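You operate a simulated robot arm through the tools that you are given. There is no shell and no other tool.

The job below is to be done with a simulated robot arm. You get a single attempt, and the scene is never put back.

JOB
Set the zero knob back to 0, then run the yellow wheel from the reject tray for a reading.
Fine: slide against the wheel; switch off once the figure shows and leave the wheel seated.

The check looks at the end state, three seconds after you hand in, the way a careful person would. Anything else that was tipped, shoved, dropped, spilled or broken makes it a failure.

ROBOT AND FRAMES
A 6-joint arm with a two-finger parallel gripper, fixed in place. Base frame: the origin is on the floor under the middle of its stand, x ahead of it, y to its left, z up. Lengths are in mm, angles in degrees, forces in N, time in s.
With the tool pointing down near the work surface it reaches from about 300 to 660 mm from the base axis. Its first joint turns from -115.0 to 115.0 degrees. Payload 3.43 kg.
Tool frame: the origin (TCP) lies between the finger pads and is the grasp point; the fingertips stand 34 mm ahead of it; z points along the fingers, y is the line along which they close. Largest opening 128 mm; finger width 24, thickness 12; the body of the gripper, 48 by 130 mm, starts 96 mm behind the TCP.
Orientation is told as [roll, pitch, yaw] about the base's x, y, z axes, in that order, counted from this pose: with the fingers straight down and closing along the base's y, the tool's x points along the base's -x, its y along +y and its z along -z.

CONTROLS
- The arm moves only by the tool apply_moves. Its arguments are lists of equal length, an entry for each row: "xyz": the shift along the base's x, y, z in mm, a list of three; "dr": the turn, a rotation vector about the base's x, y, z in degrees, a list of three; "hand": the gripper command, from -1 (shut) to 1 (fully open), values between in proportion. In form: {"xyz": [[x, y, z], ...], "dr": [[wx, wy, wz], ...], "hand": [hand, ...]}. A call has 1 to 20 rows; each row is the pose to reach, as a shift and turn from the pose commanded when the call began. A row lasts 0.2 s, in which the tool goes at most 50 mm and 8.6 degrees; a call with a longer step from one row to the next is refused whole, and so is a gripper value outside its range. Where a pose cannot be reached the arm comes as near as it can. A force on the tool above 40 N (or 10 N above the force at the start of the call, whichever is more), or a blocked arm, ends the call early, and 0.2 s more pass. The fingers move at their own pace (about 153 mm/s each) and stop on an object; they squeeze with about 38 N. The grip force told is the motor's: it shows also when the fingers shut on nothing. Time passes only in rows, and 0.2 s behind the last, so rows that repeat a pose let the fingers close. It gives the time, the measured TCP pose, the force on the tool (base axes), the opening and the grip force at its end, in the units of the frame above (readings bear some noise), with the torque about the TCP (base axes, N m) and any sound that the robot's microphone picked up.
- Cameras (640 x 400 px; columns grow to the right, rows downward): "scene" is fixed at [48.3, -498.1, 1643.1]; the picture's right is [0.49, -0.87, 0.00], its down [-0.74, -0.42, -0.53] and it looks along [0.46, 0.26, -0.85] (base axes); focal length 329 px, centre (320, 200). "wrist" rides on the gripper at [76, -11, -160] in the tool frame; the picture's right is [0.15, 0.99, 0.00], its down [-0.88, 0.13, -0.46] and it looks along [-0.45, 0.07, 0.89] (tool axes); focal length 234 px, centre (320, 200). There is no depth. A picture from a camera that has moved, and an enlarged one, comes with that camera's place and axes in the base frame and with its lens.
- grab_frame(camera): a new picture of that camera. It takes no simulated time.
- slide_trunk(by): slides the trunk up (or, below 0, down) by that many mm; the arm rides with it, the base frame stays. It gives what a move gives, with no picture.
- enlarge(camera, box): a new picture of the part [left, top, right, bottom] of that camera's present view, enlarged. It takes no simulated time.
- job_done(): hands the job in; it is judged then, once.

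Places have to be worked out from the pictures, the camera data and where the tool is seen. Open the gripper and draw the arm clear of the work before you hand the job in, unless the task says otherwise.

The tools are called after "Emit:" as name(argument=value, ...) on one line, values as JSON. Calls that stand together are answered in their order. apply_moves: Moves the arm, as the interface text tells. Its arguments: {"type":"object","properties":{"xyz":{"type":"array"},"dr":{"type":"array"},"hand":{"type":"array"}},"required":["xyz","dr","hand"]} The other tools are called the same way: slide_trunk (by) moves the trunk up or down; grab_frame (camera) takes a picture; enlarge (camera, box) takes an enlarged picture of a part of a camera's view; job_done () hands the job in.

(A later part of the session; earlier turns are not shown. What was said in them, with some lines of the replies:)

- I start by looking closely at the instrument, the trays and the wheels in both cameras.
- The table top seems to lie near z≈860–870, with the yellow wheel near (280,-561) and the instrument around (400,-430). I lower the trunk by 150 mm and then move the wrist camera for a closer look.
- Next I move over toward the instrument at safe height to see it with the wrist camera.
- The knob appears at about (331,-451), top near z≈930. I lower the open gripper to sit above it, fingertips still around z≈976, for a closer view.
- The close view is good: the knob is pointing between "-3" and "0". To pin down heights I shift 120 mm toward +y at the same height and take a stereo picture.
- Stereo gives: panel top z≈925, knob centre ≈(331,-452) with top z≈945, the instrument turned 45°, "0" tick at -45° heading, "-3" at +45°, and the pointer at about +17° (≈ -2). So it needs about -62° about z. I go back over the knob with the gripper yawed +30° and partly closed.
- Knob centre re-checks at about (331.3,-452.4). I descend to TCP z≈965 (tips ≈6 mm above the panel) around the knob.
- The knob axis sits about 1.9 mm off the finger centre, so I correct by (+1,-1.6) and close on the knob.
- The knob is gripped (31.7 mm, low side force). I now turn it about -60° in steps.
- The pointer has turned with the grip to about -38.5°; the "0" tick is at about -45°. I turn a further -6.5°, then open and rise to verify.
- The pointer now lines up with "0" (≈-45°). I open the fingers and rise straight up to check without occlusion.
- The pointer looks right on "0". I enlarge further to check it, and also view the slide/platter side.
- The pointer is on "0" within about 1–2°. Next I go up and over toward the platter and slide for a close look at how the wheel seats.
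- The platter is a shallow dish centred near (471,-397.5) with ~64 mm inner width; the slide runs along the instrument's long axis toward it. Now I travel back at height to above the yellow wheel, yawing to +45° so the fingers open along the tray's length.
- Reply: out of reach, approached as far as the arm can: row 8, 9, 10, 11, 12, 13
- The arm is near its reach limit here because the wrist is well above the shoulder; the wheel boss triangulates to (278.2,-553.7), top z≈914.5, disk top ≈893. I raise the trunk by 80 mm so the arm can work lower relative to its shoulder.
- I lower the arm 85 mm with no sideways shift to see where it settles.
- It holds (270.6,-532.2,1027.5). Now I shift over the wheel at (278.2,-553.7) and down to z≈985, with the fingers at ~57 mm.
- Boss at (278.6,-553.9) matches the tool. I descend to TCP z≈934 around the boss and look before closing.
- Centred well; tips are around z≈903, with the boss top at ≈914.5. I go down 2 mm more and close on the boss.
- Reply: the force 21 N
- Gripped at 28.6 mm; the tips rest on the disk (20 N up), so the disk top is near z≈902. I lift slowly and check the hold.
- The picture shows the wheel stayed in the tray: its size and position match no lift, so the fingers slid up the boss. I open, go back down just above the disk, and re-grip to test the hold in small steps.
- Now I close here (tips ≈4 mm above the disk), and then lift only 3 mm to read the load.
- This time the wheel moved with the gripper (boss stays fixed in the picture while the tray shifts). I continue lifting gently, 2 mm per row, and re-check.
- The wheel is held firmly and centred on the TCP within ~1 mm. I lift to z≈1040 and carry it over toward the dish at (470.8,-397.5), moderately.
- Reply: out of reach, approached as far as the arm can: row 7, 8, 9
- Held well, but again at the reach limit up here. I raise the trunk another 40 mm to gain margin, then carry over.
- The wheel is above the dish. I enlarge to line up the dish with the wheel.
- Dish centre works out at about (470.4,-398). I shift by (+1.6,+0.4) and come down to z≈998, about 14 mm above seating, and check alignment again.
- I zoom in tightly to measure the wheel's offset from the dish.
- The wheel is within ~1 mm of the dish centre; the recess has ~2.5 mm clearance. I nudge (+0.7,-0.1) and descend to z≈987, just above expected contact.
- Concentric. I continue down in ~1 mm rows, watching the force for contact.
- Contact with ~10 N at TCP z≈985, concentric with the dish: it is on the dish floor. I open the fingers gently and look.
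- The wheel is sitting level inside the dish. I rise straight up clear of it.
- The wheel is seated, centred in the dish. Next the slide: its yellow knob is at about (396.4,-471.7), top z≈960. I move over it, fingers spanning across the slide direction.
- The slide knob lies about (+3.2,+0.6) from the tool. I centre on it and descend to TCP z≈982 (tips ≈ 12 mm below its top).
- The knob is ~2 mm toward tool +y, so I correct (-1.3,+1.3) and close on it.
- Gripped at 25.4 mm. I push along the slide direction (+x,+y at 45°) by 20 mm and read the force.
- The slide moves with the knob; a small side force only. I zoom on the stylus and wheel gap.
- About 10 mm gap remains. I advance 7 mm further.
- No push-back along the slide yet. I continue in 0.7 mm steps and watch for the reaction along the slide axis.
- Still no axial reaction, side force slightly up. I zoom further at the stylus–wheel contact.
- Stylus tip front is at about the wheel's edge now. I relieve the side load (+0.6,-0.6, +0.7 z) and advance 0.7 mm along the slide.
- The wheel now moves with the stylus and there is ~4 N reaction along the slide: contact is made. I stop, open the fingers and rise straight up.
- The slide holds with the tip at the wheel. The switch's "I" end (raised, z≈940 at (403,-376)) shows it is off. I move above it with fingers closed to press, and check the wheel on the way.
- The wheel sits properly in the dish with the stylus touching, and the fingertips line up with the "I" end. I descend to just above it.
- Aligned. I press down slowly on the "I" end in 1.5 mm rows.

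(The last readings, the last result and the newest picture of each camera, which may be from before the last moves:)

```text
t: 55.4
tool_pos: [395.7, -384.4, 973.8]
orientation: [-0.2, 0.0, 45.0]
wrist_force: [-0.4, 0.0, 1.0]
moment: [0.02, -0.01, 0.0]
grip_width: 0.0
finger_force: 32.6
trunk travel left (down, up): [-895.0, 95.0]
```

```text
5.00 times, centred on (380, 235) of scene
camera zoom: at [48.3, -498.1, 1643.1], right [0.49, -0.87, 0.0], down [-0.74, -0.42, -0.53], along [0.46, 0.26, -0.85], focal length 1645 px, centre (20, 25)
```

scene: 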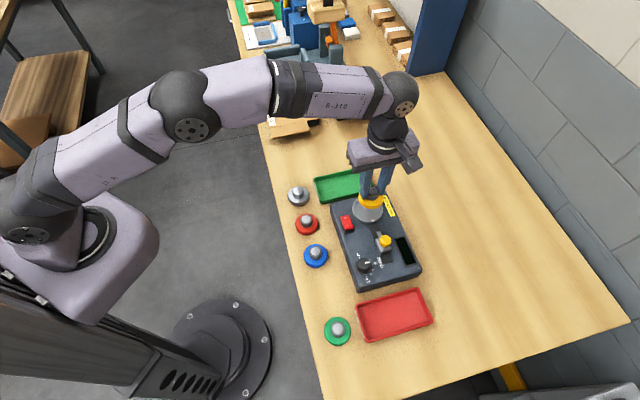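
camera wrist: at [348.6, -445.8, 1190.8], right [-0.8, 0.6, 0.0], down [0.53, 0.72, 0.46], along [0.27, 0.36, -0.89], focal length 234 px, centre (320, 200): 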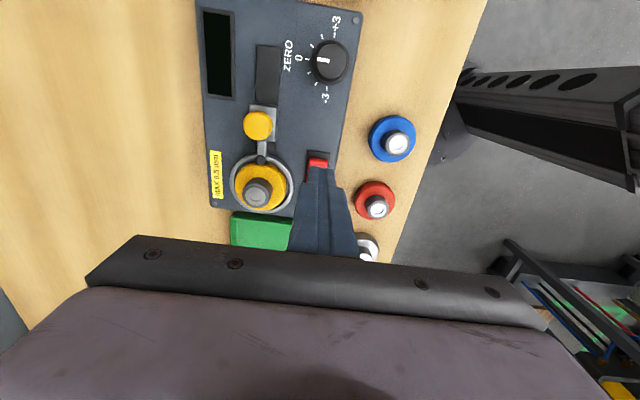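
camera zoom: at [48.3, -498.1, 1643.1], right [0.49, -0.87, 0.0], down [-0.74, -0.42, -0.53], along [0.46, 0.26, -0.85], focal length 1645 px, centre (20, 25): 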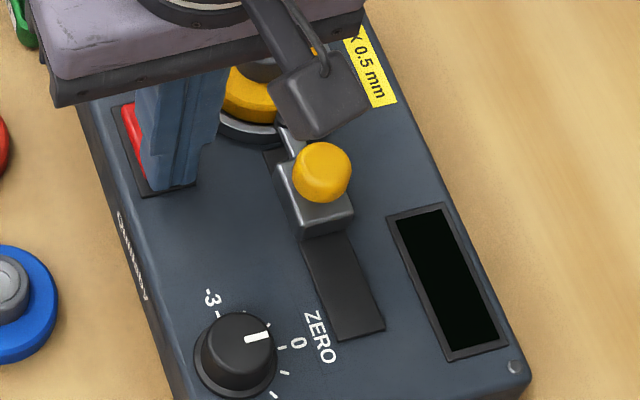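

Not yet touching firmly. I continue down in 1 mm rows.

Emit:
apply_moves(xyz=[[0, 0, -1], [0, 0, -2], [0, 0, -3], [0, 0, -4], [0, 0, -4]], dr=[[0, 0, 0], [0, 0, 0], [0, 0, 0], [0, 0, 0], [0, 0, 0]], hand=[-1, -1, -1, -1, -1])

Emit:
enlarge(camera="scene", box=[340, 195, 420, 275])

```text
t: 56.5
tool_pos: [396.9, -384.3, 969.9]
orientation: [-0.3, 0.0, 45.0]
wrist_force: [-2.4, 0.3, 11.2]
moment: [0.12, 0.03, -0.14]
grip_width: 0.1
finger_force: 32.9
trunk travel left (down, up): [-895.0, 95.0]
```

```text
5.00 times, centred on (380, 235) of scene
camera zoom: at [48.3, -498.1, 1643.1], right [0.49, -0.87, 0.0], down [-0.74, -0.42, -0.53], along [0.46, 0.26, -0.85], focal length 1645 px, centre (20, 25)
```

zoom: 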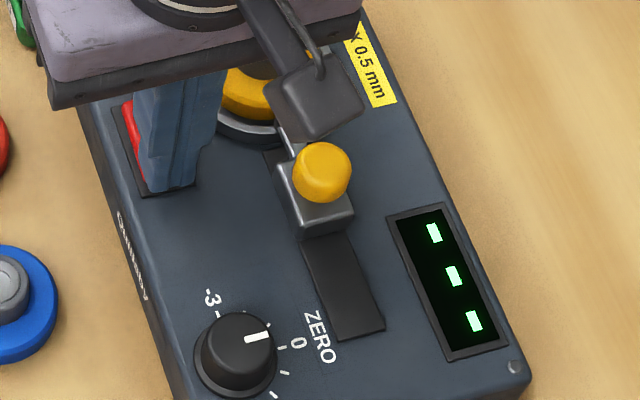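

The display lit "- - -": it's on. I lift off the switch and wait for the figure.

Emit:
apply_moves(xyz=[[0, 0, 6], [0, 0, 15], [0, 0, 25], [0, 0, 25], [0, 0, 25]], dr=[[0, 0, 0], [0, 0, 0], [0, 0, 0], [0, 0, 0], [0, 0, 0]], hand=[-1, -1, -1, -1, -1])

Emit:
enlarge(camera="scene", box=[340, 180, 420, 285])

Emit:
enlarge(camera="wrist", box=[180, 60, 400, 240])

```text
t: 57.8
tool_pos: [397.2, -385.3, 993.8]
orientation: [0.0, -0.1, 45.0]
wrist_force: [0.4, 0.7, -0.6]
moment: [-0.02, -0.01, 0.0]
grip_width: 0.2
finger_force: 33.1
trunk travel left (down, up): [-895.0, 95.0]
```

```text
3.81 times, centred on (380, 232) of scene
camera zoom: at [48.3, -498.1, 1643.1], right [0.49, -0.87, 0.0], down [-0.74, -0.42, -0.53], along [0.46, 0.26, -0.85], focal length 1253 px, centre (91, 76)
```

zoom: 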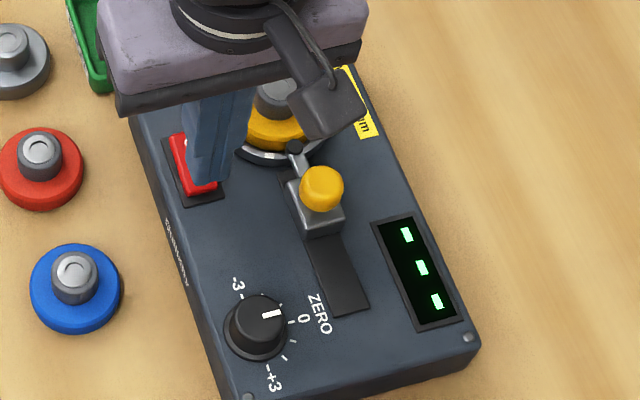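

```text
2.22 times, centred on (290, 150) of wrist
camera zoom: at [350.4, -445.2, 1153.2], right [-0.8, 0.6, 0.0], down [0.53, 0.71, 0.46], along [0.27, 0.37, -0.89], focal length 520 px, centre (387, 311)
```

zoom: 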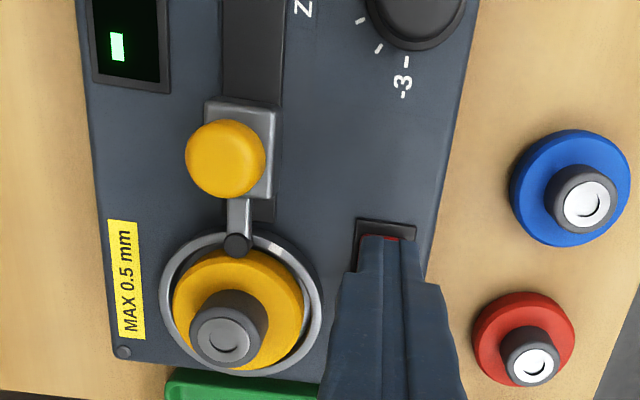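

The dish's white mark has moved, so the platter is turning. I wait a couple of seconds for the figure.

Emit:
apply_moves(xyz=[[0, 0, 5], [0, 0, 5], [0, 0, 5], [0, 0, 5], [0, 0, 5], [0, 0, 5], [0, 0, 5], [0, 0, 5]], dr=[[0, 0, 0], [0, 0, 0], [0, 0, 0], [0, 0, 0], [0, 0, 0], [0, 0, 0], [0, 0, 0], [0, 0, 0]], hand=[-1, -1, -1, -1, -1, -1, -1, -1])

Emit:
enlarge(camera="scene", box=[340, 180, 420, 285])

Emit:
enlarge(camera="wrist", box=[180, 60, 400, 240])

```text
t: 59.5
tool_pos: [396.7, -385.1, 998.7]
orientation: [-0.1, 0.0, 45.0]
wrist_force: [0.5, 0.5, 0.2]
moment: [0.01, 0.0, -0.04]
grip_width: 0.2
finger_force: 32.7
trunk travel left (down, up): [-895.0, 95.0]
```

```text
3.81 times, centred on (380, 232) of scene
camera zoom: at [48.3, -498.1, 1643.1], right [0.49, -0.87, 0.0], down [-0.74, -0.42, -0.53], along [0.46, 0.26, -0.85], focal length 1253 px, centre (91, 76)
```

zoom: 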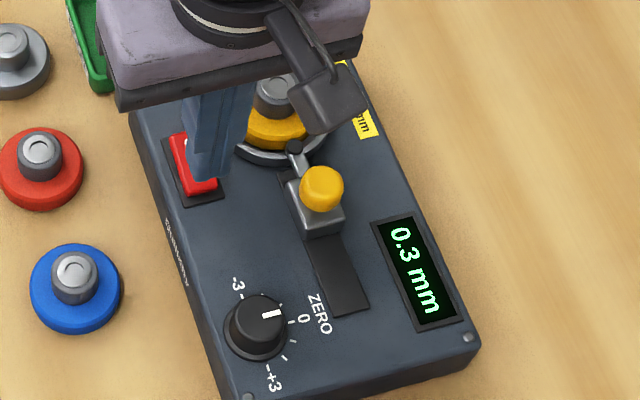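

```text
2.22 times, centred on (290, 150) of wrist
camera zoom: at [350.5, -444.9, 1157.7], right [-0.8, 0.6, 0.0], down [0.53, 0.71, 0.46], along [0.27, 0.37, -0.89], focal length 520 px, centre (387, 311)
```

zoom: 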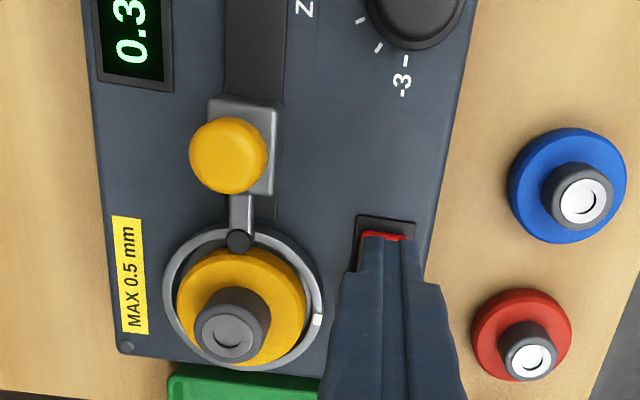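

The figure "0.3 mm" is showing. Now I move to the raised "O" end at about (427,-354) to switch it off.

Emit:
apply_moves(xyz=[[0, 0, 5], [15, 15, 5], [30.6, 30.7, 5], [30.6, 30.7, -5], [30.6, 30.7, -13], [30.6, 30.7, -13]], dr=[[0, 0, 0], [0, 0, 0], [0, 0, 0], [0, 0, 0], [0, 0, 0], [0, 0, 0]], hand=[-1, -1, -1, -1, -1, -1])

Emit:
enlarge(camera="wrist", box=[220, 110, 400, 230])

Emit:
enlarge(camera="scene", box=[340, 180, 420, 285])

```text
t: 61.0
tool_pos: [427.7, -354.2, 987.2]
orientation: [0.0, 0.0, 45.1]
wrist_force: [-0.6, 0.4, 0.0]
moment: [-0.02, -0.02, -0.02]
grip_width: 0.1
finger_force: 33.2
trunk travel left (down, up): [-895.0, 95.0]
```

```text
3.33 times, centred on (310, 170) of wrist
camera zoom: at [381.3, -414.1, 1144.7], right [-0.8, 0.6, 0.0], down [0.53, 0.71, 0.46], along [0.27, 0.37, -0.89], focal length 781 px, centre (353, 300)
```

zoom: 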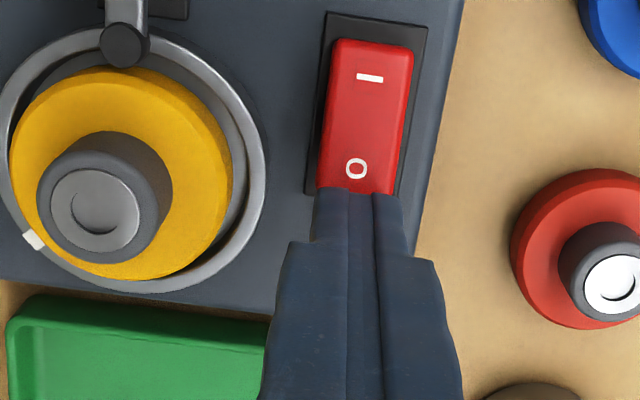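

```text
3.81 times, centred on (380, 232) of scene
camera zoom: at [48.3, -498.1, 1643.1], right [0.49, -0.87, 0.0], down [-0.74, -0.42, -0.53], along [0.46, 0.26, -0.85], focal length 1253 px, centre (91, 76)
```

zoom: 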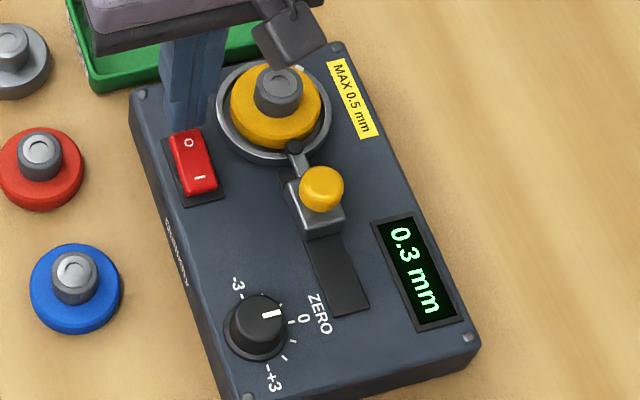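

Good alignment with the "O" end. I press down slowly.

Emit:
apply_moves(xyz=[[0, 0, -4], [0, 0, -8], [0, 0, -11], [0, 0, -13], [0, 0, -14.5], [0, 0, -16], [0, 0, -17.5], [0, 0, -17.5]], dr=[[0, 0, 0], [0, 0, 0], [0, 0, 0], [0, 0, 0], [0, 0, 0], [0, 0, 0], [0, 0, 0], [0, 0, 0]], hand=[-1, -1, -1, -1, -1, -1, -1, -1])

Emit:
enlarge(camera="scene", box=[340, 180, 420, 285])

```text
t: 62.8
tool_pos: [428.1, -354.4, 970.0]
orientation: [-0.2, 0.0, 45.1]
wrist_force: [0.3, -0.7, 7.5]
moment: [-0.13, 0.08, 0.04]
grip_width: 0.0
finger_force: 32.5
trunk travel left (down, up): [-895.0, 95.0]
```

```text
3.81 times, centred on (380, 232) of scene
camera zoom: at [48.3, -498.1, 1643.1], right [0.49, -0.87, 0.0], down [-0.74, -0.42, -0.53], along [0.46, 0.26, -0.85], focal length 1253 px, centre (91, 76)
```

zoom: 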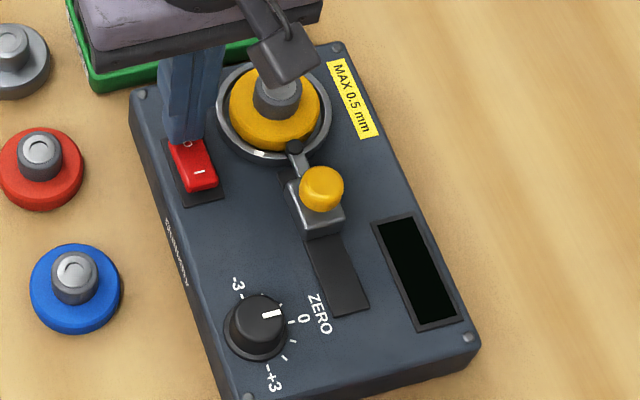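

The display is dark; it's off. I lift straight up clear of everything and check.

Emit:
apply_moves(xyz=[[0, 0, 5], [0, 0, 15], [0, 0, 30], [0, 0, 50], [0, 0, 70], [0, 0, 70]], dr=[[0, 0, 0], [0, 0, 0], [0, 0, 0], [0, 0, 0], [0, 0, 0], [0, 0, 0]], hand=[-1, -1, -1, -1, -1, -1])

Emit:
grab_frame(camera="wrist")

Emit:
enlarge(camera="wrist", box=[200, 80, 400, 240])

Emit:
enlarge(camera="scene", box=[340, 180, 420, 285])

```text
t: 64.2
tool_pos: [428.0, -353.9, 1038.6]
orientation: [0.0, 0.0, 45.0]
wrist_force: [-0.9, 0.3, -0.5]
moment: [-0.03, -0.02, -0.01]
grip_width: 0.0
finger_force: 32.8
trunk travel left (down, up): [-895.0, 95.0]
```

```text
taken
camera wrist: at [381.4, -413.9, 1197.4], right [-0.8, 0.6, 0.0], down [0.53, 0.71, 0.46], along [0.27, 0.37, -0.89], focal length 234 px, centre (320, 200)
```

wrist: 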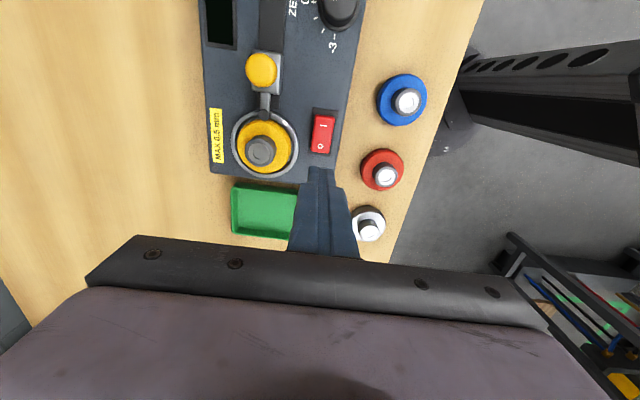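

```text
2.50 times, centred on (300, 160) of wrist
camera zoom: at [381.4, -413.9, 1197.4], right [-0.8, 0.6, 0.0], down [0.53, 0.71, 0.46], along [0.27, 0.37, -0.89], focal length 585 px, centre (370, 300)
```

zoom: 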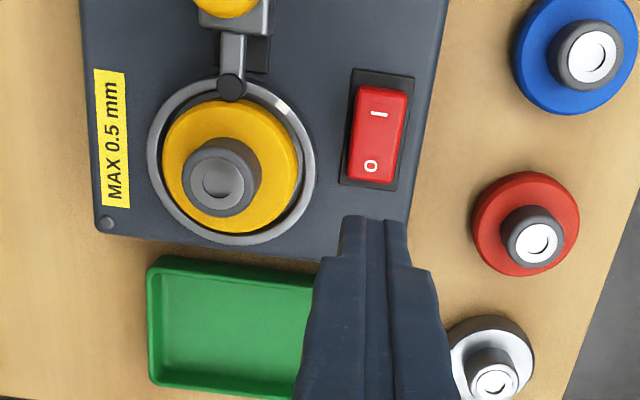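

```text
3.81 times, centred on (380, 232) of scene
camera zoom: at [48.3, -498.1, 1643.1], right [0.49, -0.87, 0.0], down [-0.74, -0.42, -0.53], along [0.46, 0.26, -0.85], focal length 1253 px, centre (91, 76)
```

zoom: 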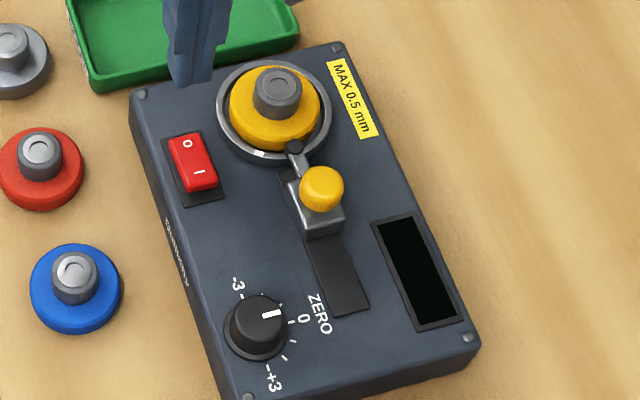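

Everything looks right. I take one more unobstructed close look at the zero knob before retreating.

Emit:
enlarge(camera="scene", box=[345, 245, 390, 285])

Emit:
enlarge(camera="scene", box=[365, 190, 405, 230])

```text
10.00 times, centred on (368, 265) of scene
camera zoom: at [48.3, -498.1, 1643.1], right [0.49, -0.87, 0.0], down [-0.74, -0.42, -0.53], along [0.46, 0.26, -0.85], focal length 3289 px, centre (-155, -450)
```

zoom: 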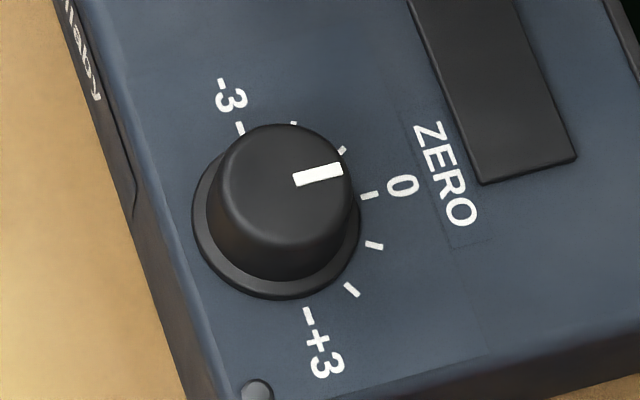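

```text
10.00 times, centred on (385, 210) of scene
camera zoom: at [48.3, -498.1, 1643.1], right [0.49, -0.87, 0.0], down [-0.74, -0.42, -0.53], along [0.46, 0.26, -0.85], focal length 3289 px, centre (-330, 100)
```

zoom: 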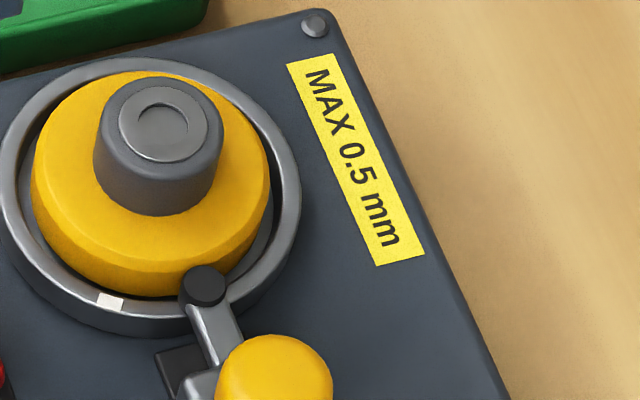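

The pointer is on "0" within a degree or two, the wheel is seated with the stylus against it, and the switch is at O. I now rise further, open the gripper and draw the arm back clear of the work.

Emit:
apply_moves(xyz=[[0, 0, 30], [0, 0, 60], [-25, 25, 70], [-50, 55, 70], [-75, 90, 70], [-95, 130, 70], [-110, 170, 70], [-110, 190, 70], [-110, 190, 70]], dr=[[0, 0, 0], [0, 0, 0], [0, 0, -8], [0, 0, -16], [0, 0, -24], [0, 0, -32], [0, 0, -40], [0, 0, -45], [0, 0, -45]], hand=[-1, -1, -0.5, 0, 0.5, 1, 1, 1, 1])

Emit:
grab_frame(camera="scene")

Emit:
enlarge(camera="scene", box=[270, 150, 450, 360])

```text
t: 66.2
tool_pos: [317.3, -163.7, 1109.2]
orientation: [0.0, 0.0, -0.1]
wrist_force: [-0.2, 0.0, -0.8]
moment: [-0.01, 0.01, -0.02]
grip_width: 127.7
finger_force: 0.1
trunk travel left (down, up): [-895.0, 95.0]
```

```text
taken
```

scene: 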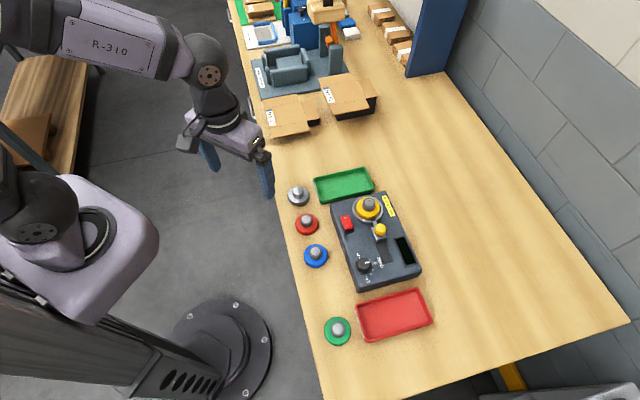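

```text
1.90 times, centred on (360, 255) of scene
camera zoom: at [48.3, -498.1, 1643.1], right [0.49, -0.87, 0.0], down [-0.74, -0.42, -0.53], along [0.46, 0.26, -0.85], focal length 626 px, centre (244, 95)
```

zoom: 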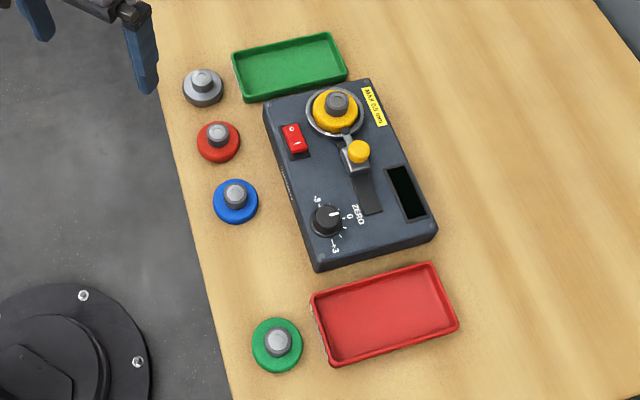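

The arm is clear and the gripper is open. The yellow wheel is seated with the stylus against it, the switch is off, the zero knob is on 0, and the trays and other wheels are where they started. I hand the job in.

Emit:
job_done()

```text
The job is handed in.
```

The job is done and handed in. The yellow wheel from the reject tray gave a reading of **0.3 mm**, under the 0.5 mm maximum printed on the instrument.

- **Zero knob:** it was at about -2. I turned it back to 0, and close-up pictures put the pointer within about 3° of the mark (a tenth of a division).
- **Wheel:** my first lift slipped off the boss and left the wheel in the tray. The second grip held, and the wheel went into the dish without trouble.
- **Slide:** I pushed it until the stylus touched the wheel. That moved the wheel about 1–2 mm inside the dish, but it stayed seated.
- **Switch:** I switched on, waited until the figure showed, then switched off. The display is dark.

The wheel is still seated with the slide against it. The trays and other wheels look as they did at the start. The gripper is open and the arm is clear of the work.
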